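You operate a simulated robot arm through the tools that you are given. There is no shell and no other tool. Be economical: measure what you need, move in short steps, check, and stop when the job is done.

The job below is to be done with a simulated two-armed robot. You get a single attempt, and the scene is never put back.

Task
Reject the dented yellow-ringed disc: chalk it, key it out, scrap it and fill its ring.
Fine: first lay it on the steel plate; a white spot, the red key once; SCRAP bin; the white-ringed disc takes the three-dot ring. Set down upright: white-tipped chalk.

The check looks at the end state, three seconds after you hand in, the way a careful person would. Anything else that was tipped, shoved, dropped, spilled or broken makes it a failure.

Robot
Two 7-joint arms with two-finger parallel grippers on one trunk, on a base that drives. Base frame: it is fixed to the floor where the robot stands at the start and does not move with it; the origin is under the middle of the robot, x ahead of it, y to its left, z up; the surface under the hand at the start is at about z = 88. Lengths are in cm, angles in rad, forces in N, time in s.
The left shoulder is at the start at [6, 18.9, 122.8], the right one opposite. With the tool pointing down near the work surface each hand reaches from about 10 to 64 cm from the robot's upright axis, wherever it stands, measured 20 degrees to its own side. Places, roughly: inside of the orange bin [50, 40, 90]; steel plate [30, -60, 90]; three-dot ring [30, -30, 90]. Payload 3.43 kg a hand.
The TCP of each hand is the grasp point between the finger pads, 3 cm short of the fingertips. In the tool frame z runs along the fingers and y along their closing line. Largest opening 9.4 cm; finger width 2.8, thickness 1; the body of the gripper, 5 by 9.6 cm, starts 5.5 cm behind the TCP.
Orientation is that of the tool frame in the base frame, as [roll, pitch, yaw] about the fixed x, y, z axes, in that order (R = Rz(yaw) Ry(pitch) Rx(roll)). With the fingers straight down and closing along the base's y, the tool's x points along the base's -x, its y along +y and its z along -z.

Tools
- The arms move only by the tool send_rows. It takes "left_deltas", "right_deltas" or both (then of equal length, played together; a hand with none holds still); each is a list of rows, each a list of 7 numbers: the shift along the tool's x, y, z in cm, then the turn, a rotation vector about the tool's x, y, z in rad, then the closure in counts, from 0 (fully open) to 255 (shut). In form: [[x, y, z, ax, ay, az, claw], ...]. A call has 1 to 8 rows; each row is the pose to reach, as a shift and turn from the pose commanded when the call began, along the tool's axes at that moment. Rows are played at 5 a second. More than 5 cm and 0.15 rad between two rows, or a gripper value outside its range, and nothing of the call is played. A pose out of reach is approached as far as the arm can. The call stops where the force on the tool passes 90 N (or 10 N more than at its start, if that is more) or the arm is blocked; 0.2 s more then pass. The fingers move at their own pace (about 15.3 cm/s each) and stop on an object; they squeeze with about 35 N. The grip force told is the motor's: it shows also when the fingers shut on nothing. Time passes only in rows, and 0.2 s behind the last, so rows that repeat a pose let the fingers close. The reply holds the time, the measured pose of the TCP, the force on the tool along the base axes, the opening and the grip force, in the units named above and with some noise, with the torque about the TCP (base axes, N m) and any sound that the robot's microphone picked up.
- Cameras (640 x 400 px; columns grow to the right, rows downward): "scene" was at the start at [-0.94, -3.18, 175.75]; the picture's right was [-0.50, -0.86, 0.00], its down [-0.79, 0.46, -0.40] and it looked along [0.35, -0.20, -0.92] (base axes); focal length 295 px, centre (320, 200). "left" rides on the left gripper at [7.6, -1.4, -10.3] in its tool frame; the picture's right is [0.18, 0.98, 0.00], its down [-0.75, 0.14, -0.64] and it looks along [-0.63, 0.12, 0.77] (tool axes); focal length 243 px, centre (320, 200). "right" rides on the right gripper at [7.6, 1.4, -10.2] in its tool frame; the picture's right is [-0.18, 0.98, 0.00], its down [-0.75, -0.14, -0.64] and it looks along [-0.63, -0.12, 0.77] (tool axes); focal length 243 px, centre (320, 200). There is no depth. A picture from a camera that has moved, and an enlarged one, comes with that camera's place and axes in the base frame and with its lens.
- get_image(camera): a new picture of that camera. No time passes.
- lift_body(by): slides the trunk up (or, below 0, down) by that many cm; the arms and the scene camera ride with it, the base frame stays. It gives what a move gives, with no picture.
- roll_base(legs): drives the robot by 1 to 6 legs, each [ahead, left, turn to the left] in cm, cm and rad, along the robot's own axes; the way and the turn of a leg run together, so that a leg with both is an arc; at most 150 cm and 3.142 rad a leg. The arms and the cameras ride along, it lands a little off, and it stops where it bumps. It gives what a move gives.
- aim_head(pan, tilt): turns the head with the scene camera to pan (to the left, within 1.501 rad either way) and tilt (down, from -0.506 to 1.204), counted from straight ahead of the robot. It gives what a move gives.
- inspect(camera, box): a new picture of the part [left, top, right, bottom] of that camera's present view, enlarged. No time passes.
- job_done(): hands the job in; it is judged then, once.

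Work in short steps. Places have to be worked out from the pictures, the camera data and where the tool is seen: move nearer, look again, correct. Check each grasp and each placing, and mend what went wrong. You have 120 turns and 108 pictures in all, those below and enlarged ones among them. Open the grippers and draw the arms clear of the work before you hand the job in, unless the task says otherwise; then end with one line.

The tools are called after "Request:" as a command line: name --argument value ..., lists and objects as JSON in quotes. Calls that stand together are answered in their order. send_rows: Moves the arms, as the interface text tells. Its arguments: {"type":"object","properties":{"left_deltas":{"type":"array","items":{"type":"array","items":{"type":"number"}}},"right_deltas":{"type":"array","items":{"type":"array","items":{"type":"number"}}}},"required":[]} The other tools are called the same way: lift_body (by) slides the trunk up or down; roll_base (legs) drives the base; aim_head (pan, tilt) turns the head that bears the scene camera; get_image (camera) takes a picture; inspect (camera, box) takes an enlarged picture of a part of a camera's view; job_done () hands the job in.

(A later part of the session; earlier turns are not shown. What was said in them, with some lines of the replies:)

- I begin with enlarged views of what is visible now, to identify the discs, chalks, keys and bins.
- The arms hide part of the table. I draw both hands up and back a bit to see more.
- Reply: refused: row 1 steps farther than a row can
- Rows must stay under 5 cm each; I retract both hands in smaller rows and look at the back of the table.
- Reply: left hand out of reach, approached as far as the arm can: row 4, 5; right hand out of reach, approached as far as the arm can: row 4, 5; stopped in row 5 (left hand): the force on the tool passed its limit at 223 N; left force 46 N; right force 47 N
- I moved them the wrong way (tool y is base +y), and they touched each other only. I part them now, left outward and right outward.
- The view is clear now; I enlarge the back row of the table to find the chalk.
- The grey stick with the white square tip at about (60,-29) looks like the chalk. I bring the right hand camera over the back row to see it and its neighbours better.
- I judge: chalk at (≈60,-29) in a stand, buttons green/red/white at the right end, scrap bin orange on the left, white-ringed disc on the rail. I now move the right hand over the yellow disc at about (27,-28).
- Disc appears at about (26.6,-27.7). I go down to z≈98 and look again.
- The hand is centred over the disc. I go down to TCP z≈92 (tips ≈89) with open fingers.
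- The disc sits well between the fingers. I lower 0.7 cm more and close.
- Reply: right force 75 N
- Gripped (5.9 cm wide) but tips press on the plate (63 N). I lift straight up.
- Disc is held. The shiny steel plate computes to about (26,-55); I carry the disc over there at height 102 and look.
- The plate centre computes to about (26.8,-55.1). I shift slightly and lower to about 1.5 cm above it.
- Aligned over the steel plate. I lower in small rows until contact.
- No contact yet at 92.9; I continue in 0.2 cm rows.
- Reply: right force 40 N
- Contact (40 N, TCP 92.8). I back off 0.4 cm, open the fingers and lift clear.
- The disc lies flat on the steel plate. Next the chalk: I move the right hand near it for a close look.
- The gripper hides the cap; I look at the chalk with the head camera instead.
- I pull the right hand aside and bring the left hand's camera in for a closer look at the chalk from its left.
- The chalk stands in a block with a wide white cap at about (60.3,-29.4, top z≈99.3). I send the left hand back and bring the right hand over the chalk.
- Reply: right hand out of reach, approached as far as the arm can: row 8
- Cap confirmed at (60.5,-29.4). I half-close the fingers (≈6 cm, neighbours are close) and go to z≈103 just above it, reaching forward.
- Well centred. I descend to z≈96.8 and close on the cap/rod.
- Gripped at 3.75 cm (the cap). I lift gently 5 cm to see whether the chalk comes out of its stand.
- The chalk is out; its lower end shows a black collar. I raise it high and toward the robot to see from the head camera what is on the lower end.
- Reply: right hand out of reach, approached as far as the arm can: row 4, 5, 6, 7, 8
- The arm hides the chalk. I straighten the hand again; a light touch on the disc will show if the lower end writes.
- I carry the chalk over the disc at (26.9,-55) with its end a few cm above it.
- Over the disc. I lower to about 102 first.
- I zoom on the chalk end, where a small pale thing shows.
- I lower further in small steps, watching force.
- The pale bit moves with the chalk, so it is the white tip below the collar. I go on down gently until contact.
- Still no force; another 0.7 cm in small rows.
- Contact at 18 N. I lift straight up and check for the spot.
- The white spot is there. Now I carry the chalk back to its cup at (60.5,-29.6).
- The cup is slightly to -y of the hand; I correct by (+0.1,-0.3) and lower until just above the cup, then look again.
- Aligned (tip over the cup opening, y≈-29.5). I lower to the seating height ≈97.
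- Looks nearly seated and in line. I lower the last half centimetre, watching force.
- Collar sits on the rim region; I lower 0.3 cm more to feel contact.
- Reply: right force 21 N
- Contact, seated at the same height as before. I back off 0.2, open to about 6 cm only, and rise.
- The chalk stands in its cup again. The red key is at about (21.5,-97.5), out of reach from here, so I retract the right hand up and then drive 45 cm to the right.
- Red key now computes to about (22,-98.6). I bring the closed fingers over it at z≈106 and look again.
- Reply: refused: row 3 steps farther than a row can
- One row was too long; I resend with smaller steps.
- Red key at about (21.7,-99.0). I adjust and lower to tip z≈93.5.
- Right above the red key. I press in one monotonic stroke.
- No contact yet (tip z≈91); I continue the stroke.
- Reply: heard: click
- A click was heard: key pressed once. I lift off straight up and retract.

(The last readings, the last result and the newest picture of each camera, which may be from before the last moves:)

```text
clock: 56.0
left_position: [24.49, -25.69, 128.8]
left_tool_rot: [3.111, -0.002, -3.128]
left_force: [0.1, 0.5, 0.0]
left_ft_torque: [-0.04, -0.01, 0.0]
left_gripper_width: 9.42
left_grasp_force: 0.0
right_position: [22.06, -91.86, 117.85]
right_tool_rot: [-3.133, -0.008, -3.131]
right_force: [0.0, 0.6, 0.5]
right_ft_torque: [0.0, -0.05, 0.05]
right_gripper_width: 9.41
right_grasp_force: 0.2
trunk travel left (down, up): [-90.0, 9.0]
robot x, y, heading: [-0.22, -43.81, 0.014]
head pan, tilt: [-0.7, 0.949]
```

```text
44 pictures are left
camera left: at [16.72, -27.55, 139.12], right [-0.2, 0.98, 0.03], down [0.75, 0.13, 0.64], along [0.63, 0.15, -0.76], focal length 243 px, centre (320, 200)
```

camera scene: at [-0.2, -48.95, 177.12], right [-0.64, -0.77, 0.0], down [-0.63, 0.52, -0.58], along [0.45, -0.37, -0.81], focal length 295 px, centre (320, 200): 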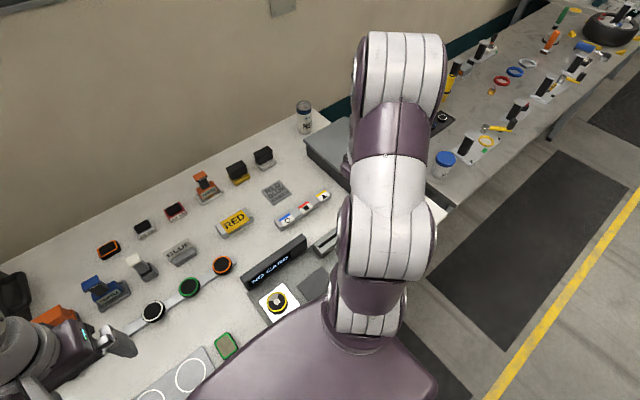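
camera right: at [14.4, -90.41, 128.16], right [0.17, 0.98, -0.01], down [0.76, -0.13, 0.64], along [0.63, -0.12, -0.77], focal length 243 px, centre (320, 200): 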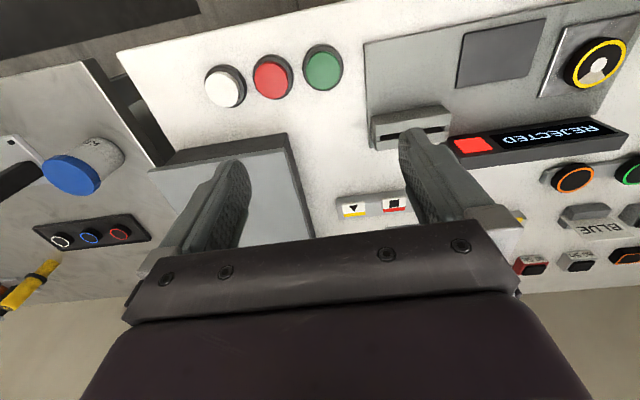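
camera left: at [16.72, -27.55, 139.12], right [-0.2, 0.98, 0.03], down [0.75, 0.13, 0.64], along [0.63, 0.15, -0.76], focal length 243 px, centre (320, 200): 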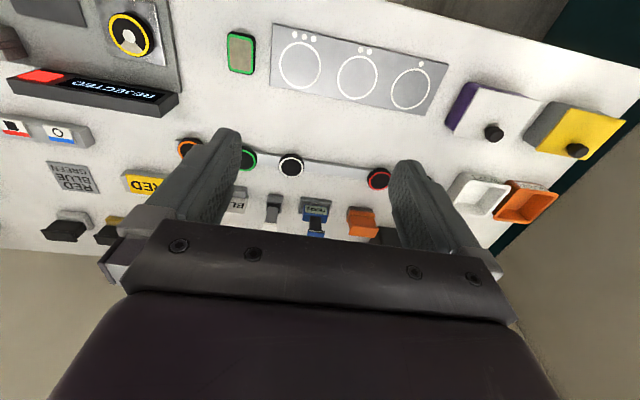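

The display reads REJECTED. Now the left hand goes over the disc at (26.9,-55).

Request:
send_rows --left_deltas '[[0, -4.2, 1, 0.03, 0, 0, 0], [0, -8.4, 2, 0.03, 0, 0, 0], [-0.6, -12.6, 4, 0.03, 0, 0, 0], [-1.2, -16.6, 6, 0.03, 0, 0, 0], [-1.8, -20.6, 8.5, 0.03, 0, 0, 0], [-2.2, -24.2, 11.5, 0.03, 0, 0, 0], [-2.2, -27.2, 14.5, 0.03, 0, 0, 0], [-2.2, -28.5, 18.5, 0.03, 0, 0, 0]]'

Request:
get_image --camera "left"

```text
clock: 57.8
left_position: [26.75, -53.68, 109.42]
left_tool_rot: [-3.142, -0.002, -3.128]
left_force: [-0.6, -0.3, -0.4]
left_ft_torque: [0.0, 0.0, 0.0]
left_gripper_width: 9.42
left_grasp_force: 0.0
right_position: [22.04, -91.89, 117.78]
right_tool_rot: [-3.132, -0.008, -3.129]
right_force: [0.1, 0.3, -0.1]
right_ft_torque: [-0.02, 0.0, 0.0]
right_gripper_width: 9.38
right_grasp_force: 0.0
trunk travel left (down, up): [-90.0, 9.0]
robot x, y, heading: [0.17, -44.17, 0.011]
head pan, tilt: [-0.7, 0.949]
```

```text
43 pictures are left
camera left: at [19.1, -55.17, 119.68], right [-0.2, 0.98, 0.0], down [0.75, 0.15, 0.64], along [0.63, 0.13, -0.77], focal length 243 px, centre (320, 200)
```

left: 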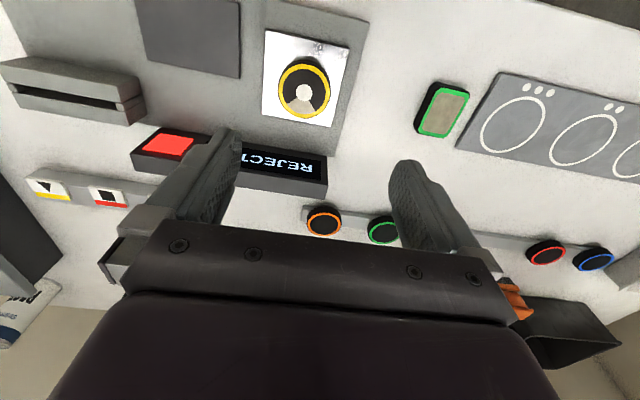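

Disc at about (27.2,-55.3). I shift and descend to z≈98.5.

Request:
send_rows --left_deltas '[[-0.4, -1.5, 4, 0, 0, 0, 0], [-0.4, -1.5, 8, 0, 0, 0, 0], [-0.4, -1.5, 11, 0, 0, 0, 0], [-0.4, -1.5, 11, 0, 0, 0, 0]]'

Request:
get_image --camera "left"

```text
clock: 58.8
left_position: [27.11, -55.19, 98.4]
left_tool_rot: [-3.14, -0.004, -3.13]
left_force: [-0.2, 0.3, -0.5]
left_ft_torque: [-0.01, 0.0, 0.02]
left_gripper_width: 9.4
left_grasp_force: 0.1
right_position: [22.01, -91.94, 117.88]
right_tool_rot: [-3.133, -0.008, -3.129]
right_force: [-0.1, 0.3, -0.2]
right_ft_torque: [-0.06, -0.04, 0.01]
right_gripper_width: 9.43
right_grasp_force: 0.1
trunk travel left (down, up): [-90.0, 9.0]
robot x, y, heading: [0.1, -43.95, 0.009]
head pan, tilt: [-0.7, 0.949]
```

```text
42 pictures are left
camera left: at [19.5, -56.58, 108.79], right [-0.2, 0.98, 0.0], down [0.75, 0.15, 0.64], along [0.63, 0.13, -0.77], focal length 243 px, centre (320, 200)
```

left: 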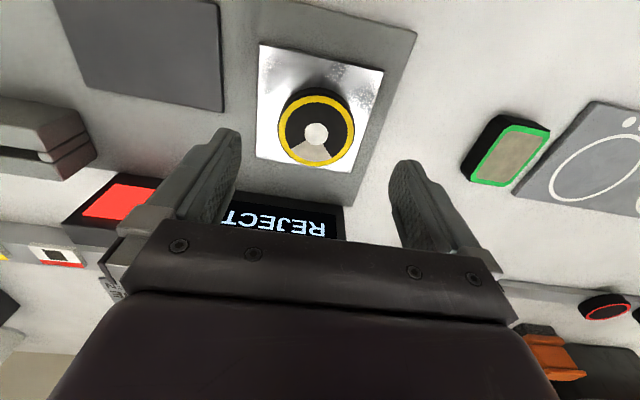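

Aligned. I go down to TCP ≈93.3 (just above plate) and close.

Request:
send_rows --left_deltas '[[0.1, 0, 3, 0, 0, 0, 0], [0.1, 0, 4.7, 0, 0, 0, 0], [0.1, 0, 5.2, 0, 0, 0, 0], [0.1, 0, 5.2, 0, 0, 0, 255], [0.1, 0, 5.2, 0, 0, 0, 255], [0.1, 0, 5.2, 0, 0, 0, 255]]'

Request:
get_image --camera "left"

```text
clock: 60.2
left_position: [27.0, -55.14, 93.42]
left_tool_rot: [-3.141, -0.002, -3.128]
left_force: [-0.3, -0.5, 0.3]
left_ft_torque: [0.02, -0.01, -0.02]
left_gripper_width: 5.84
left_grasp_force: 35.1
right_position: [21.99, -91.94, 117.82]
right_tool_rot: [-3.133, -0.009, -3.129]
right_force: [-0.9, 0.4, -0.1]
right_ft_torque: [-0.04, 0.0, 0.0]
right_gripper_width: 9.41
right_grasp_force: 0.0
trunk travel left (down, up): [-90.0, 9.0]
robot x, y, heading: [0.25, -43.58, 0.009]
head pan, tilt: [-0.7, 0.949]
```

```text
41 pictures are left
camera left: at [19.37, -56.6, 103.61], right [-0.2, 0.98, 0.0], down [0.75, 0.15, 0.64], along [0.63, 0.13, -0.77], focal length 243 px, centre (320, 200)
```

left: 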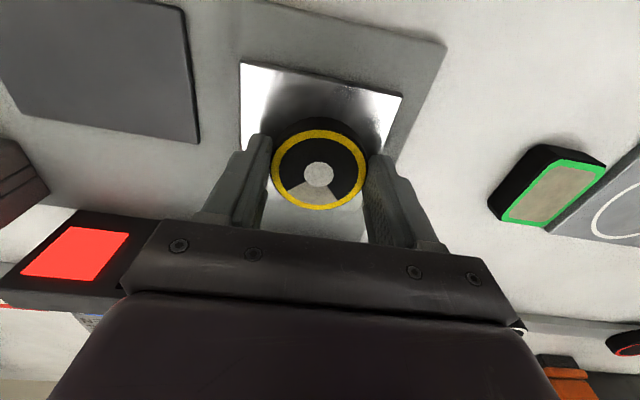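

Gripped at 5.84 cm. I lift to z≈116 and swing the left hand back to its own side before driving.

Request:
send_rows --left_deltas '[[0, 0, -3, 0, 0, 0, 255], [0, 0, -7.5, 0, 0, 0, 255], [0, 2, -12, 0, 0, 0, 255], [0, 5, -15.5, 0, 0, 0, 255], [0, 8, -19, 0, 0, 0, 255], [0, 12, -21.5, 0, 0, 0, 255], [0, 16, -23, 0, 0, 0, 255], [0, 20, -24, 0, 0, 0, 255]]' --right_deltas '[[0, 1, 0, 0, 0, 0, 0], [0, 2, 0, 0, 0, 0, 0], [0, 3, 0, 0, 0, 0, 0], [0, 4, -1, 0, 0, 0, 0], [0, 5, -1, 0, 0, 0, 0], [0, 6, -1, 0, 0, 0, 0], [0, 6, -1, 0, 0, 0, 0], [0, 6, -1, 0, 0, 0, 0]]'

Request:
get_image --camera "left"

```text
clock: 62.0
left_position: [26.96, -34.94, 117.63]
left_tool_rot: [3.141, -0.002, -3.13]
left_force: [-1.2, 0.0, -1.2]
left_ft_torque: [-0.03, -0.01, 0.02]
left_gripper_width: 5.84
left_grasp_force: 35.4
right_position: [21.64, -85.78, 118.87]
right_tool_rot: [-3.13, -0.009, -3.13]
right_force: [0.1, -0.7, -0.1]
right_ft_torque: [-0.03, 0.0, 0.01]
right_gripper_width: 9.4
right_grasp_force: 0.1
trunk travel left (down, up): [-90.0, 9.0]
robot x, y, heading: [0.06, -43.91, 0.009]
head pan, tilt: [-0.7, 0.949]
```

```text
40 pictures are left
camera left: at [19.31, -36.43, 127.89], right [-0.2, 0.98, 0.0], down [0.75, 0.15, 0.64], along [0.63, 0.13, -0.77], focal length 243 px, centre (320, 200)
```

left: 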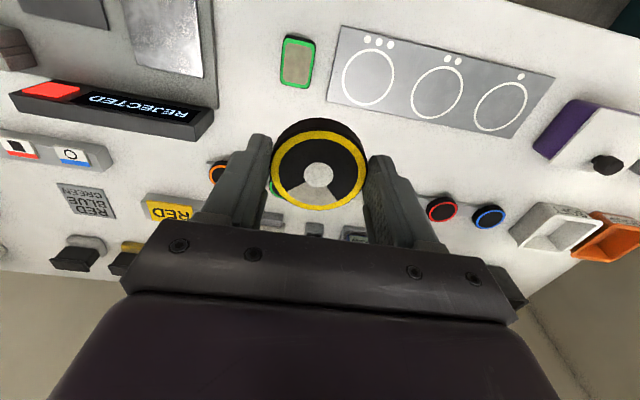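

Disc is firm. I drive back to the left by 44 cm (undoing the small heading error).

Request:
roll_base --legs '[[0, 22, -0.005], [0, 22, -0.005]]'

Request:
aim_head --pan 0.3 --tilt 0.95

Request:
get_image --camera "scene"

Request:
get_image --camera "left"

```text
clock: 65.0
left_position: [26.88, 8.94, 117.64]
left_tool_rot: [-3.141, -0.003, -3.135]
left_force: [-1.1, 1.0, -0.3]
left_ft_torque: [0.03, 0.0, -0.04]
left_gripper_width: 5.82
left_grasp_force: 35.2
right_position: [21.21, -41.84, 118.82]
right_tool_rot: [-3.135, -0.008, -3.134]
right_force: [-0.7, -0.2, 0.2]
right_ft_torque: [-0.03, 0.0, 0.04]
right_gripper_width: 9.41
right_grasp_force: 0.1
trunk travel left (down, up): [-90.0, 9.0]
robot x, y, heading: [-0.03, 0.46, 0.005]
head pan, tilt: [-0.7, 0.949]
```

```text
clock: 66.3
left_position: [26.88, 9.08, 117.53]
left_tool_rot: [-3.141, -0.002, -3.133]
left_force: [-0.8, -0.6, -0.3]
left_ft_torque: [0.0, 0.04, 0.0]
left_gripper_width: 5.8
left_grasp_force: 35.1
right_position: [21.1, -41.64, 118.81]
right_tool_rot: [-3.133, -0.008, -3.136]
right_force: [0.0, 0.7, -0.2]
right_ft_torque: [0.03, 0.01, 0.0]
right_gripper_width: 9.38
right_grasp_force: 0.1
trunk travel left (down, up): [-90.0, 9.0]
robot x, y, heading: [0.04, 0.46, 0.004]
head pan, tilt: [0.3, 0.949]
```

```text
39 pictures are left
camera scene: at [0.89, 2.41, 177.13], right [0.3, -0.95, 0.0], down [-0.78, -0.24, -0.58], along [0.56, 0.17, -0.81], focal length 295 px, centre (320, 200)
```

scene: 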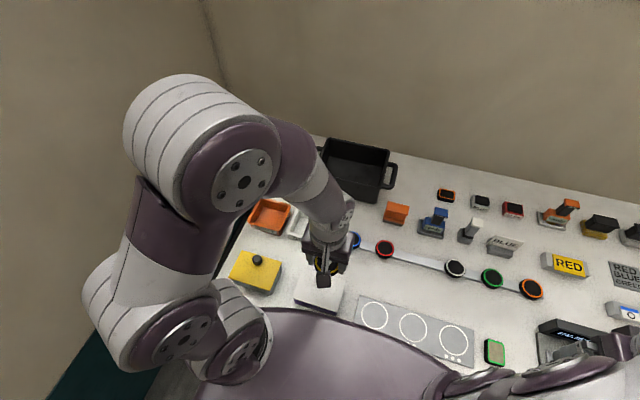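

```text
38 pictures are left
camera left: at [19.18, 7.63, 127.86], right [-0.19, 0.98, 0.0], down [0.75, 0.15, 0.64], along [0.63, 0.12, -0.77], focal length 243 px, centre (320, 200)
```

left: 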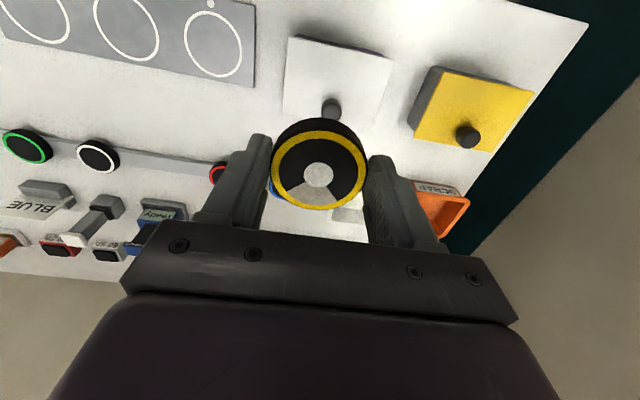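

The orange bin carries the label SCRAP, at about (47,35). I move the left hand near it at z≈117 and look.

Request:
send_rows --left_deltas '[[-2.5, 3.5, 0, 0, 0, 0, 255], [-5, 7, 0, 0, 0, 0, 255], [-7.5, 10.5, 0, 0, 0, 0, 255], [-10, 14, 0, 0, 0, 0, 255], [-12.5, 17.5, 0, 0, 0, 0, 255], [-15, 21, 0, 0, 0, 0, 255], [-17.5, 24, 0, 0, 0, 0, 255], [-19.5, 26, 0, 0, 0, 0, 255]]'

Request:
get_image --camera "left"

```text
clock: 68.1
left_position: [46.33, 35.21, 117.62]
left_tool_rot: [-3.141, -0.004, -3.135]
left_force: [0.0, -0.7, -0.1]
left_ft_torque: [0.01, 0.04, -0.02]
left_gripper_width: 5.83
left_grasp_force: 35.1
right_position: [21.25, -41.7, 118.91]
right_tool_rot: [-3.13, -0.01, -3.136]
right_force: [0.9, 0.5, -0.6]
right_ft_torque: [0.02, -0.01, -0.01]
right_gripper_width: 9.39
right_grasp_force: 0.0
trunk travel left (down, up): [-90.0, 9.0]
robot x, y, heading: [0.17, 0.74, 0.005]
head pan, tilt: [0.3, 0.949]
```

```text
37 pictures are left
camera left: at [38.61, 33.8, 127.9], right [-0.19, 0.98, 0.0], down [0.76, 0.15, 0.64], along [0.63, 0.12, -0.77], focal length 243 px, centre (320, 200)
```

left: 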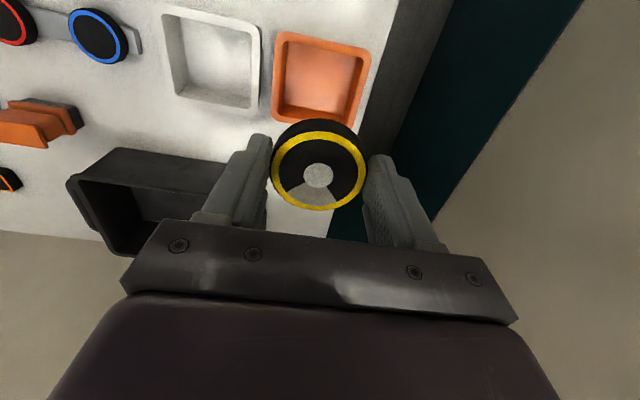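

The bin is right below (centre ≈ (46.5,35.2)). I descend to z≈104 and recheck.

Request:
send_rows --left_deltas '[[0, 0, 4.5, 0, 0, 0, 255], [0, 0, 9, 0, 0, 0, 255], [0, 0, 13.5, 0, 0, 0, 255], [0, 0, 13.5, 0, 0, 0, 255]]'

Request:
get_image --camera "left"

```text
clock: 69.1
left_position: [46.2, 35.12, 104.34]
left_tool_rot: [3.14, -0.002, -3.134]
left_force: [0.0, -0.2, -0.4]
left_ft_torque: [0.0, 0.03, 0.01]
left_gripper_width: 5.84
left_grasp_force: 34.6
right_position: [21.21, -41.74, 118.95]
right_tool_rot: [-3.132, -0.009, -3.135]
right_force: [-0.3, 0.4, 0.2]
right_ft_torque: [0.01, -0.02, 0.02]
right_gripper_width: 9.39
right_grasp_force: 0.0
trunk travel left (down, up): [-90.0, 9.0]
robot x, y, heading: [0.1, -0.12, 0.002]
head pan, tilt: [0.3, 0.949]
```

```text
36 pictures are left
camera left: at [38.46, 33.73, 114.54], right [-0.19, 0.98, 0.0], down [0.75, 0.15, 0.64], along [0.63, 0.12, -0.77], focal length 243 px, centre (320, 200)
```

left: 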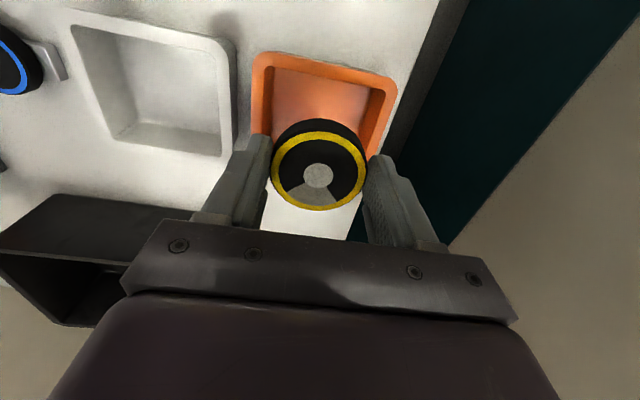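

Centre of the bin (47,35.1). I move 0.6 cm ahead and lower into it in steps.

Request:
send_rows --left_deltas '[[-0.6, 0, 3, 0, 0, 0, 255], [-0.6, 0, 6, 0, 0, 0, 255], [-0.6, 0, 8, 0, 0, 0, 255], [-0.6, 0, 9.5, 0, 0, 0, 255], [-0.6, 0, 9.5, 0, 0, 0, 255]]'

Request:
get_image --camera "left"

```text
clock: 70.3
left_position: [46.79, 35.35, 94.71]
left_tool_rot: [-3.14, -0.004, -3.137]
left_force: [-0.1, -0.1, -1.1]
left_ft_torque: [0.04, 0.0, 0.01]
left_gripper_width: 5.82
left_grasp_force: 34.7
right_position: [21.22, -41.7, 118.9]
right_tool_rot: [-3.132, -0.009, -3.135]
right_force: [-1.0, 1.5, 1.0]
right_ft_torque: [-0.01, 0.01, 0.02]
right_gripper_width: 9.42
right_grasp_force: 0.0
trunk travel left (down, up): [-90.0, 9.0]
robot x, y, heading: [-0.09, 0.47, 0.001]
head pan, tilt: [0.3, 0.949]
```

```text
35 pictures are left
camera left: at [39.05, 33.85, 104.92], right [-0.19, 0.98, 0.0], down [0.75, 0.15, 0.64], along [0.63, 0.12, -0.77], focal length 243 px, centre (320, 200)
```

left: 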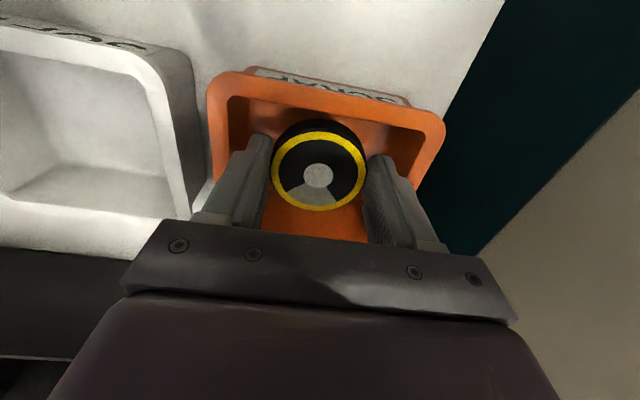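

Inside the bin with room on both sides. I lower slowly to the floor.

Request:
send_rows --left_deltas '[[0, 0, 0.5, 0, 0, 0, 255], [0, 0, 0.9, 0, 0, 0, 255], [0, 0, 1.2, 0, 0, 0, 255], [0, 0, 1.2, 0, 0, 0, 255]]'

```text
clock: 71.3
left_position: [46.64, 35.24, 93.26]
left_tool_rot: [-3.141, -0.004, -3.134]
left_force: [-0.5, -0.5, 0.0]
left_ft_torque: [-0.06, 0.02, -0.01]
left_gripper_width: 5.83
left_grasp_force: 34.9
right_position: [21.15, -41.7, 118.79]
right_tool_rot: [-3.133, -0.009, -3.135]
right_force: [-1.1, 0.5, -0.1]
right_ft_torque: [0.01, 0.0, 0.02]
right_gripper_width: 9.37
right_grasp_force: 0.1
trunk travel left (down, up): [-90.0, 9.0]
robot x, y, heading: [-0.22, 0.73, 0.003]
head pan, tilt: [0.3, 0.949]
```

Still free; a bit more.

Request:
send_rows --left_deltas '[[0, 0, 0.2, 0, 0, 0, 255], [0, 0, 0.4, 0, 0, 0, 255], [0, 0, 0.6, 0, 0, 0, 255], [0, 0, 0.6, 0, 0, 0, 255]]'

```text
clock: 72.3
left_position: [46.58, 35.16, 92.69]
left_tool_rot: [-3.141, -0.003, -3.136]
left_force: [0.0, 0.7, -0.8]
left_ft_torque: [-0.04, 0.0, -0.03]
left_gripper_width: 5.84
left_grasp_force: 34.7
right_position: [21.27, -41.74, 119.03]
right_tool_rot: [-3.132, -0.01, -3.134]
right_force: [-0.6, 1.0, 0.2]
right_ft_torque: [0.0, 0.02, 0.01]
right_gripper_width: 9.41
right_grasp_force: 0.1
trunk travel left (down, up): [-90.0, 9.0]
robot x, y, heading: [-0.04, 0.34, 0.006]
head pan, tilt: [0.3, 0.949]
```

Another 0.4 cm, then release with a limited opening if contact shows.

Request:
send_rows --left_deltas '[[0, 0, 0.2, 0, 0, 0, 255], [0, 0, 0.4, 0, 0, 0, 255], [0, 0, 0.4, 0, 0, 0, 255]]'

```text
clock: 73.1
left_position: [46.6, 35.2, 92.28]
left_tool_rot: [-3.141, -0.005, -3.134]
left_force: [-0.1, -0.4, -0.4]
left_ft_torque: [0.02, -0.02, -0.03]
left_gripper_width: 5.82
left_grasp_force: 34.3
right_position: [21.15, -41.76, 118.94]
right_tool_rot: [-3.135, -0.008, -3.135]
right_force: [0.5, 0.4, 0.7]
right_ft_torque: [-0.02, -0.04, 0.01]
right_gripper_width: 9.39
right_grasp_force: 0.1
trunk travel left (down, up): [-90.0, 9.0]
robot x, y, heading: [-0.28, 0.4, 0.0]
head pan, tilt: [0.3, 0.949]
```

It must be within a few mm of the floor; I open slightly (≈6.9 cm) and rise straight out.

Request:
send_rows --left_deltas '[[0, 0, 0.15, 0, 0, 0, 255], [0, 0, 0.15, 0, 0, 0, 68], [0, 0, 0.15, 0, 0, 0, 68], [0, 0, -2, 0, 0, 0, 68], [0, 0, -6, 0, 0, 0, 68], [0, 0, -10, 0, 0, 0, 68], [0, 0, -14, 0, 0, 0, 68]]'

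Request:
get_image --camera "left"

```text
clock: 74.7
left_position: [46.67, 34.86, 106.52]
left_tool_rot: [-3.141, -0.005, -3.134]
left_force: [-0.3, -0.1, -0.3]
left_ft_torque: [0.01, -0.03, -0.01]
left_gripper_width: 6.93
left_grasp_force: 0.2
right_position: [21.21, -41.72, 118.79]
right_tool_rot: [-3.133, -0.007, -3.134]
right_force: [-0.4, -0.3, 0.2]
right_ft_torque: [-0.01, 0.01, 0.0]
right_gripper_width: 9.4
right_grasp_force: 0.1
trunk travel left (down, up): [-90.0, 9.0]
robot x, y, heading: [0.03, 0.44, 0.004]
head pan, tilt: [0.3, 0.949]
```

```text
34 pictures are left
camera left: at [39.05, 33.49, 116.75], right [-0.19, 0.98, 0.0], down [0.75, 0.15, 0.64], along [0.63, 0.12, -0.77], focal length 243 px, centre (320, 200)
```

left: 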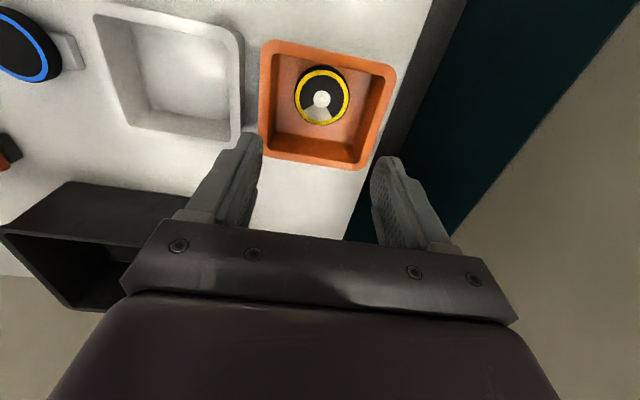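

The disc lies face up in the SCRAP bin. Left hand retracts; the right hand goes over the white-ringed disc at about (47,-26.6).

Request:
send_rows --left_deltas '[[1, 0, -3, 0, 0, 0, 0], [4, -1, -6, 0, 0, 0, 0], [7, -3, -9, 0, 0, 0, 0], [10, -5, -12, 0, 0, 0, 0], [13, -7, -14, 0, 0, 0, 0], [16, -9, -16, 0, 0, 0, 0], [19, -11, -18, 0, 0, 0, 0], [22, -13, -20, 0, 0, 0, 0]]' --right_deltas '[[-3.5, 2, 0, 0, 0, 0, 38], [-7, 4, 0, 0, 0, 0, 38], [-10.5, 6, 1, 0, 0, 0, 38], [-14, 8, 3, 0, 0, 0, 38], [-17.5, 10, 5, 0, 0, 0, 38], [-21, 12, 7, 0, 0, 0, 38], [-24, 14, 9, 0, 0, 0, 38], [-25.4, 15, 12, 0, 0, 0, 38]]'

Request:
get_image --camera "right"

```text
clock: 76.5
left_position: [24.78, 22.04, 126.62]
left_tool_rot: [3.14, -0.002, -3.135]
left_force: [-0.1, 0.0, 1.4]
left_ft_torque: [-0.03, -0.02, -0.04]
left_gripper_width: 9.37
left_grasp_force: 0.0
right_position: [46.27, -26.74, 106.46]
right_tool_rot: [-3.133, -0.011, -3.138]
right_force: [-0.4, 0.1, -0.1]
right_ft_torque: [0.0, 0.01, 0.01]
right_gripper_width: 8.0
right_grasp_force: 0.0
trunk travel left (down, up): [-90.0, 9.0]
robot x, y, heading: [0.2, 0.77, 0.002]
head pan, tilt: [0.3, 0.949]
```

```text
33 pictures are left
camera right: at [38.69, -25.18, 116.63], right [0.18, 0.98, -0.01], down [0.76, -0.13, 0.64], along [0.63, -0.12, -0.77], focal length 243 px, centre (320, 200)
```

right: 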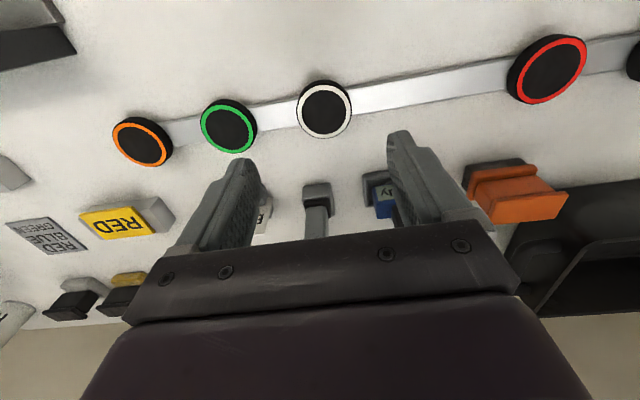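

White disc at about (47.4,-26.5). I shift and descend to z≈98.5, then recheck.

Request:
send_rows --right_deltas '[[-1, 0.2, 4, 0, 0, 0, 38], [-1.1, 0.2, 8, 0, 0, 0, 38], [-1.1, 0.2, 8, 0, 0, 0, 38]]'

Request:
get_image --camera "right"

```text
clock: 77.3
left_position: [24.77, 22.13, 126.44]
left_tool_rot: [3.141, -0.002, -3.134]
left_force: [-0.4, -0.2, 0.3]
left_ft_torque: [-0.03, 0.03, 0.0]
left_gripper_width: 9.38
left_grasp_force: 0.0
right_position: [47.26, -26.52, 98.25]
right_tool_rot: [-3.135, -0.008, -3.134]
right_force: [0.0, 1.1, 0.6]
right_ft_torque: [-0.01, 0.01, 0.0]
right_gripper_width: 8.0
right_grasp_force: 0.0
trunk travel left (down, up): [-90.0, 9.0]
robot x, y, heading: [0.17, 0.44, 0.007]
head pan, tilt: [0.3, 0.949]
```

```text
32 pictures are left
camera right: at [39.7, -25.02, 108.54], right [0.18, 0.98, -0.01], down [0.76, -0.13, 0.64], along [0.63, -0.12, -0.77], focal length 243 px, centre (320, 200)
```

right: 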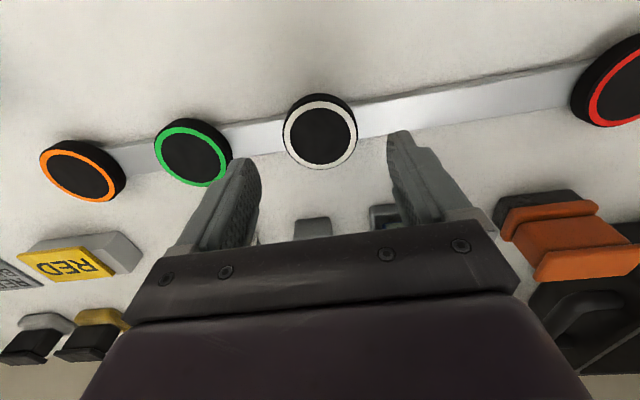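

Aligned. I go down to TCP ≈92.6.

Request:
send_rows --right_deltas '[[-0.15, 0, 3, 0, 0, 0, 38], [-0.15, 0, 5, 0, 0, 0, 38], [-0.15, 0, 5.8, 0, 0, 0, 38], [-0.15, 0, 5.8, 0, 0, 0, 38]]'

Request:
get_image --camera "right"

```text
clock: 78.3
left_position: [24.96, 22.16, 126.48]
left_tool_rot: [3.141, -0.004, -3.135]
left_force: [-1.2, 0.0, -1.0]
left_ft_torque: [0.02, 0.01, 0.0]
left_gripper_width: 9.43
left_grasp_force: 0.1
right_position: [47.54, -26.61, 92.57]
right_tool_rot: [-3.134, -0.009, -3.134]
right_force: [0.2, -0.2, 0.6]
right_ft_torque: [0.02, 0.02, 0.02]
right_gripper_width: 8.0
right_grasp_force: 0.1
trunk travel left (down, up): [-90.0, 9.0]
robot x, y, heading: [-0.35, 0.55, 0.002]
head pan, tilt: [0.3, 0.949]
```

```text
31 pictures are left
camera right: at [40.01, -25.13, 102.87], right [0.18, 0.98, -0.01], down [0.76, -0.13, 0.64], along [0.62, -0.12, -0.77], focal length 243 px, centre (320, 200)
```

right: 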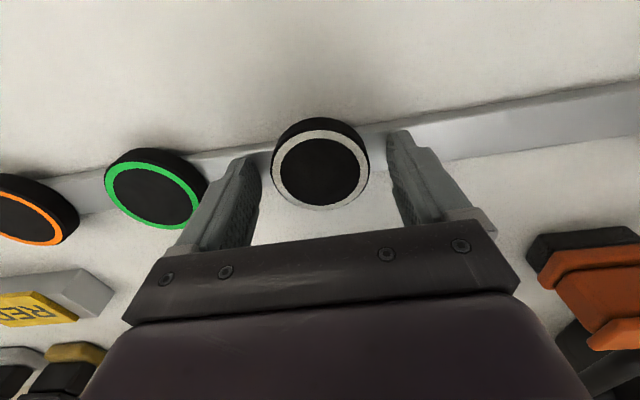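

Well placed; I close here and lift.

Request:
send_rows --right_deltas '[[0.15, 0, 0.1, 0, 0, 0, 38], [0.15, 0, 0.1, 0, 0, 0, 255], [0.15, 0, 0.1, 0, 0, 0, 255], [0.15, 0, 0.1, 0, 0, 0, 255], [0.15, 0, -2, 0, 0, 0, 255], [0.15, 0, -6, 0, 0, 0, 255], [0.15, 0, -10, 0, 0, 0, 255]]'

Request:
get_image --camera "right"

```text
clock: 79.9
left_position: [24.87, 22.11, 126.42]
left_tool_rot: [3.141, -0.001, -3.136]
left_force: [0.2, -0.4, -0.8]
left_ft_torque: [0.0, 0.0, 0.03]
left_gripper_width: 9.41
left_grasp_force: 0.1
right_position: [47.41, -26.33, 102.52]
right_tool_rot: [-3.133, -0.009, -3.134]
right_force: [0.1, 0.5, -0.1]
right_ft_torque: [0.01, -0.01, 0.01]
right_gripper_width: 5.82
right_grasp_force: 35.1
trunk travel left (down, up): [-90.0, 9.0]
robot x, y, heading: [0.21, 0.37, 0.006]
head pan, tilt: [0.3, 0.949]
```

```text
30 pictures are left
camera right: at [39.92, -24.85, 112.89], right [0.18, 0.98, -0.01], down [0.76, -0.13, 0.64], along [0.62, -0.12, -0.77], focal length 243 px, centre (320, 200)
```

right: 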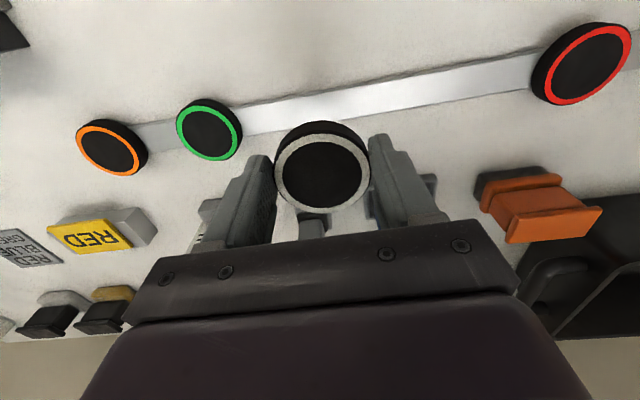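

Held (5.82 cm). I carry it back over the three-dot ring at about (26.2,-27.5).

Request:
send_rows --right_deltas '[[4.3, -0.3, 0, 0, 0, 0, 255], [8.6, -0.6, 0, 0, 0, 0, 255], [12.9, -0.9, 0, 0, 0, 0, 255], [17, -1.1, 0, 0, 0, 0, 255], [21.2, -1.2, 0, 0, 0, 0, 255], [21.2, -1.2, 0, 0, 0, 0, 255]]'

Request:
get_image --camera "right"

```text
clock: 81.3
left_position: [24.97, 22.11, 126.52]
left_tool_rot: [3.141, -0.005, -3.134]
left_force: [-0.4, 0.4, 1.2]
left_ft_torque: [0.03, -0.01, -0.03]
left_gripper_width: 9.42
left_grasp_force: 0.0
right_position: [26.23, -27.64, 103.01]
right_tool_rot: [-3.134, -0.011, -3.135]
right_force: [-0.3, 1.0, -1.0]
right_ft_torque: [0.01, 0.03, -0.01]
right_gripper_width: 5.84
right_grasp_force: 35.7
trunk travel left (down, up): [-90.0, 9.0]
robot x, y, heading: [0.1, 0.73, 0.001]
head pan, tilt: [0.3, 0.949]
```

```text
29 pictures are left
camera right: at [18.62, -26.18, 113.31], right [0.18, 0.98, -0.01], down [0.76, -0.13, 0.64], along [0.62, -0.12, -0.77], focal length 243 px, centre (320, 200)
```

right: 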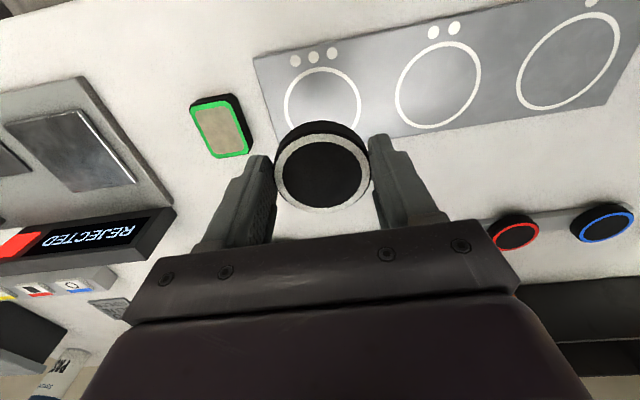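

The ring is nearly below. I lower to TCP ≈94.5 and compare disc and ring.

Request:
send_rows --right_deltas '[[0, 0, 4, 0, 0, 0, 255], [0, 0, 7, 0, 0, 0, 255], [0, 0, 8.5, 0, 0, 0, 255], [0, 0, 8.5, 0, 0, 0, 255]]'

Request:
inspect --camera "right" --box '[200, 60, 440, 210]'

```text
clock: 82.3
left_position: [24.94, 22.14, 126.43]
left_tool_rot: [3.141, -0.001, -3.136]
left_force: [-0.1, 0.9, 0.2]
left_ft_torque: [0.01, 0.03, 0.01]
left_gripper_width: 9.41
left_grasp_force: 0.0
right_position: [26.11, -27.91, 94.41]
right_tool_rot: [-3.132, -0.008, -3.135]
right_force: [-0.2, 0.0, 0.4]
right_ft_torque: [0.02, -0.02, 0.02]
right_gripper_width: 5.84
right_grasp_force: 34.7
trunk travel left (down, up): [-90.0, 9.0]
robot x, y, heading: [-0.02, 0.62, 0.008]
head pan, tilt: [0.3, 0.949]
```

```text
2.67 times, centred on (320, 135) of right
camera zoom: at [18.55, -26.4, 104.72], right [0.18, 0.98, -0.01], down [0.76, -0.13, 0.64], along [0.63, -0.12, -0.77], focal length 647 px, centre (320, 373)
```

zoom: 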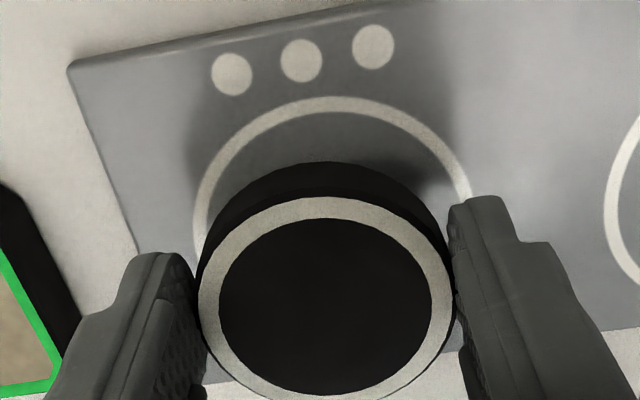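

Ring centre by my reckoning (26.9,-27.65), disc now at about (26.5,-27.8). I shift (+0.4,+0.15) and lower in steps to contact.

Request:
send_rows --right_deltas '[[-0.4, 0.15, 0.3, 0, 0, 0, 255], [-0.4, 0.15, 1, 0, 0, 0, 255], [-0.4, 0.15, 1.4, 0, 0, 0, 255], [-0.4, 0.15, 1.7, 0, 0, 0, 255], [-0.4, 0.15, 1.7, 0, 0, 0, 255]]'

Request:
inspect --camera "right" --box '[200, 60, 440, 210]'

```text
clock: 83.5
left_position: [24.94, 22.17, 126.49]
left_tool_rot: [3.14, -0.005, -3.135]
left_force: [-0.6, -0.2, 0.0]
left_ft_torque: [0.02, 0.0, 0.03]
left_gripper_width: 9.41
left_grasp_force: 0.0
right_position: [26.6, -27.64, 92.68]
right_tool_rot: [-3.134, -0.008, -3.135]
right_force: [0.1, -0.3, -0.6]
right_ft_torque: [-0.03, 0.01, -0.03]
right_gripper_width: 5.86
right_grasp_force: 34.8
trunk travel left (down, up): [-90.0, 9.0]
robot x, y, heading: [0.06, 0.22, 0.001]
head pan, tilt: [0.3, 0.949]
```

```text
2.67 times, centred on (320, 135) of right
camera zoom: at [18.94, -26.26, 102.94], right [0.18, 0.98, -0.01], down [0.76, -0.13, 0.64], along [0.62, -0.12, -0.77], focal length 647 px, centre (320, 373)
```

zoom: 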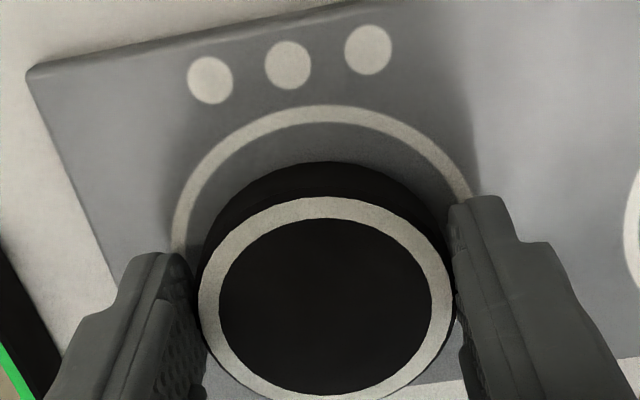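

Looks concentric within a few mm. I lower to contact.

Request:
send_rows --right_deltas '[[0.1, 0, 0.2, 0, 0, 0, 255], [0.1, 0, 0.4, 0, 0, 0, 255], [0.1, 0, 0.55, 0, 0, 0, 255], [0.1, 0, 0.55, 0, 0, 0, 255]]'

```text
clock: 84.5
left_position: [24.93, 22.06, 126.48]
left_tool_rot: [3.141, 0.0, -3.134]
left_force: [0.4, 0.1, 0.5]
left_ft_torque: [0.01, 0.0, -0.01]
left_gripper_width: 9.38
left_grasp_force: 0.2
right_position: [26.48, -27.67, 92.11]
right_tool_rot: [-3.132, -0.009, -3.136]
right_force: [-1.2, -3.1, 7.3]
right_ft_torque: [0.16, -0.09, 0.01]
right_gripper_width: 5.84
right_grasp_force: 35.1
trunk travel left (down, up): [-90.0, 9.0]
robot x, y, heading: [-0.18, 0.43, 0.006]
head pan, tilt: [0.3, 0.949]
```

Light contact (7 N). I release and rise straight up.

Request:
send_rows --right_deltas '[[0, 0, -0.05, 0, 0, 0, 255], [0, 0, -0.1, 0, 0, 0, 0], [0, 0, -0.1, 0, 0, 0, 0], [0, 0, -0.1, 0, 0, 0, 0], [0, 0, -3, 0, 0, 0, 0], [0, 0, -7, 0, 0, 0, 0], [0, 0, -11, 0, 0, 0, 0]]'

Request:
get_image --camera "right"

Request:
inspect --camera "right" --box '[240, 40, 400, 140]'

```text
clock: 86.1
left_position: [24.9, 22.1, 126.44]
left_tool_rot: [3.141, -0.004, -3.136]
left_force: [-0.1, 1.4, 0.0]
left_ft_torque: [-0.03, -0.01, -0.05]
left_gripper_width: 9.4
left_grasp_force: 0.1
right_position: [26.55, -27.7, 103.1]
right_tool_rot: [-3.133, -0.009, -3.135]
right_force: [0.6, 0.5, 0.4]
right_ft_torque: [-0.01, 0.02, -0.01]
right_gripper_width: 9.41
right_grasp_force: 0.1
trunk travel left (down, up): [-90.0, 9.0]
robot x, y, heading: [-0.15, 0.29, 0.004]
head pan, tilt: [0.3, 0.949]
```

```text
26 pictures are left
camera right: at [18.91, -26.2, 113.46], right [0.18, 0.98, -0.01], down [0.76, -0.13, 0.64], along [0.63, -0.12, -0.77], focal length 243 px, centre (320, 200)
```

right: 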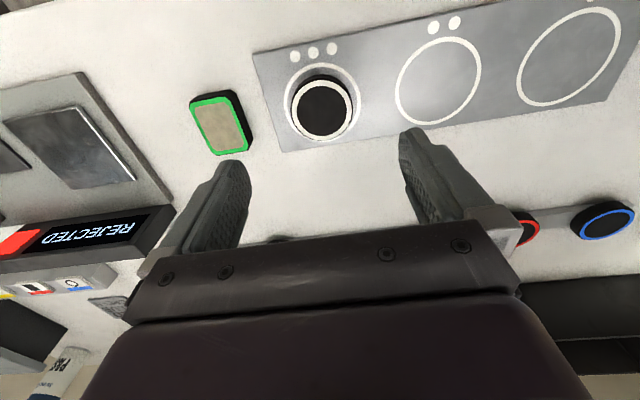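

```text
4.00 times, centred on (320, 90) of right
camera zoom: at [18.91, -26.2, 113.46], right [0.18, 0.98, -0.01], down [0.76, -0.13, 0.64], along [0.63, -0.12, -0.77], focal length 970 px, centre (320, 640)
```

zoom: 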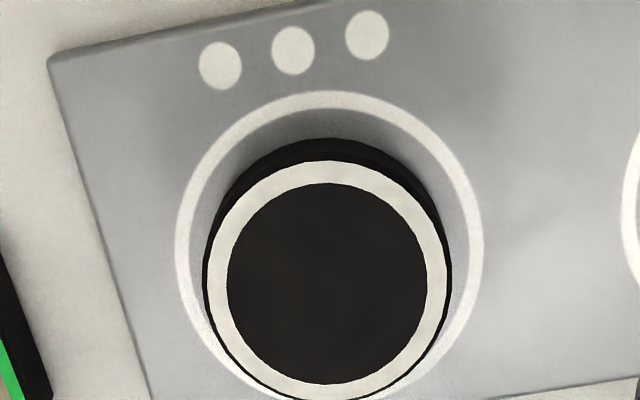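

The disc is laterally centred; I check the far side of the ring too.

Request:
inspect --camera "right" --box '[260, 50, 388, 150]'

```text
4.00 times, centred on (324, 100) of right
camera zoom: at [18.91, -26.2, 113.46], right [0.18, 0.98, -0.01], down [0.76, -0.13, 0.64], along [0.63, -0.12, -0.77], focal length 970 px, centre (304, 600)
```

zoom: 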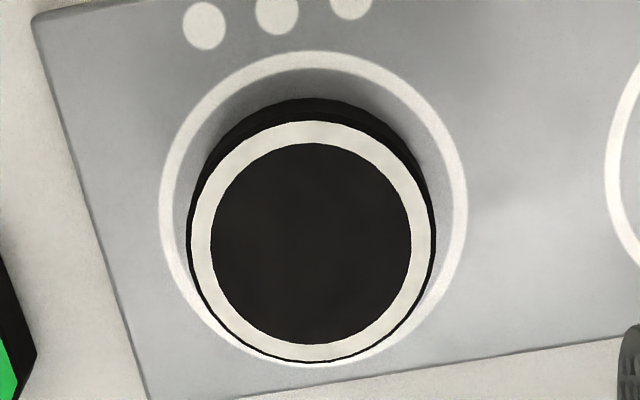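

The disc base lies fully inside the ring (offset ≈0.3 cm). I retract both hands clear and take a final overview.

Request:
send_rows --right_deltas '[[0, -2, -4, 0, 0, 0, 0], [0, -4, -8, 0, 0, 0, 0], [1, -7, -11, 0, 0, 0, 0], [2, -10, -14, 0, 0, 0, 0], [3, -13, -17, 0, 0, 0, 0], [4, -16, -20, 0, 0, 0, 0]]'

Request:
aim_head --pan -0.2 --tilt 0.95

Request:
get_image --camera "scene"

Request:
inspect --camera "scene" --box '[140, 120, 460, 330]'

Request:
get_image --camera "right"

Request:
get_image --camera "left"

```text
clock: 87.5
left_position: [24.77, 22.03, 126.43]
left_tool_rot: [-3.141, -0.001, -3.134]
left_force: [-0.2, 0.1, 0.0]
left_ft_torque: [-0.01, -0.04, 0.0]
left_gripper_width: 9.38
left_grasp_force: 0.0
right_position: [22.9, -43.4, 123.16]
right_tool_rot: [-3.132, -0.008, -3.134]
right_force: [-0.6, 0.4, 0.6]
right_ft_torque: [0.01, 0.01, 0.0]
right_gripper_width: 9.4
right_grasp_force: 0.0
trunk travel left (down, up): [-90.0, 9.0]
robot x, y, heading: [0.28, 0.43, 0.004]
head pan, tilt: [0.3, 0.949]
```

```text
clock: 88.4
left_position: [25.02, 22.13, 126.54]
left_tool_rot: [3.141, -0.004, -3.136]
left_force: [-0.2, 0.2, -0.1]
left_ft_torque: [0.02, -0.02, 0.02]
left_gripper_width: 9.4
left_grasp_force: 0.1
right_position: [22.85, -43.38, 123.16]
right_tool_rot: [-3.132, -0.007, -3.134]
right_force: [-1.0, -0.3, 0.4]
right_ft_torque: [-0.05, -0.02, 0.01]
right_gripper_width: 9.4
right_grasp_force: 0.0
trunk travel left (down, up): [-90.0, 9.0]
robot x, y, heading: [0.5, 0.47, 0.005]
head pan, tilt: [-0.201, 0.949]
```

```text
23 pictures are left
camera scene: at [1.09, -1.19, 177.13], right [-0.2, -0.98, 0.0], down [-0.8, 0.16, -0.58], along [0.57, -0.11, -0.81], focal length 295 px, centre (320, 200)
```

scene: 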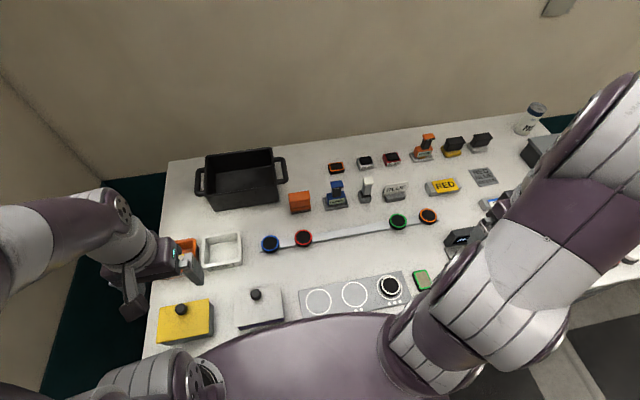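

```text
1.90 times, centred on (300, 225) of scene
camera zoom: at [1.09, -1.19, 177.13], right [-0.2, -0.98, 0.0], down [-0.8, 0.16, -0.58], along [0.57, -0.11, -0.81], focal length 562 px, centre (358, 152)
```

zoom: 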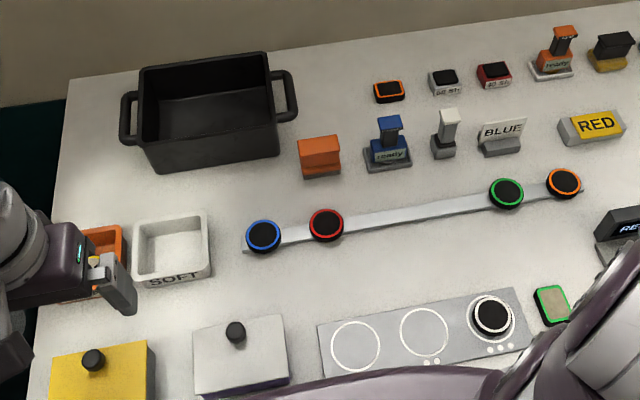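

```text
21 pictures are left
camera right: at [15.38, -41.92, 133.5], right [0.18, 0.98, -0.01], down [0.76, -0.13, 0.64], along [0.62, -0.12, -0.77], focal length 243 px, centre (320, 200)
```

right: 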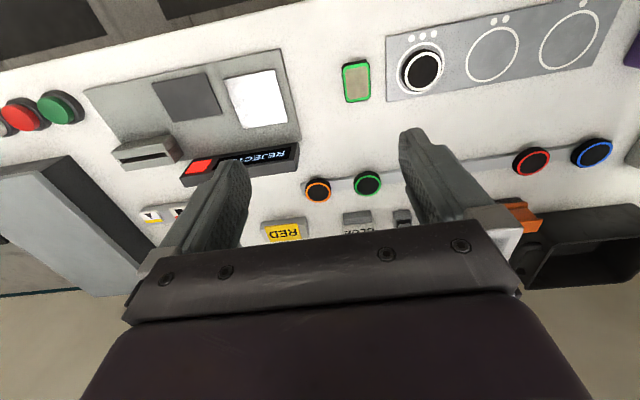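

```text
20 pictures are left
camera left: at [17.3, 20.68, 136.74], right [-0.19, 0.98, 0.0], down [0.75, 0.15, 0.64], along [0.63, 0.12, -0.77], focal length 243 px, centre (320, 200)
```

left: 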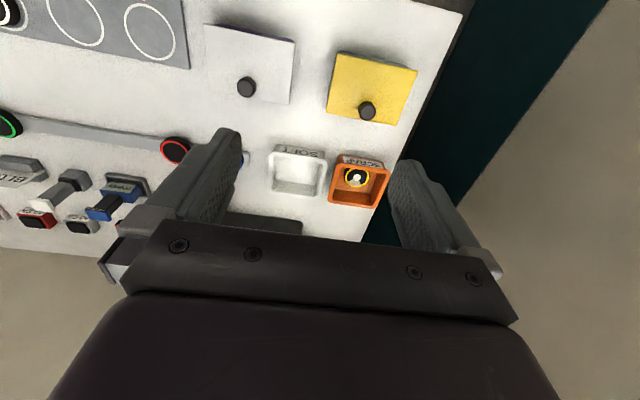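

All shows as wanted: the chalked disc in SCRAP, REJECTED on the display, chalk upright in its cup, white-ringed disc in the three-dot ring, hands open and clear. I hand in.

Request:
job_done

```text
The job is handed in.
```

The dented yellow-ringed disc was laid on the steel plate, given a white spot, rejected with one press of the red key (the display reads REJECTED), and put in the SCRAP bin; the white-ringed disc is in the three-dot ring about 0.3 cm off centre, and the chalk stands upright in its cup.
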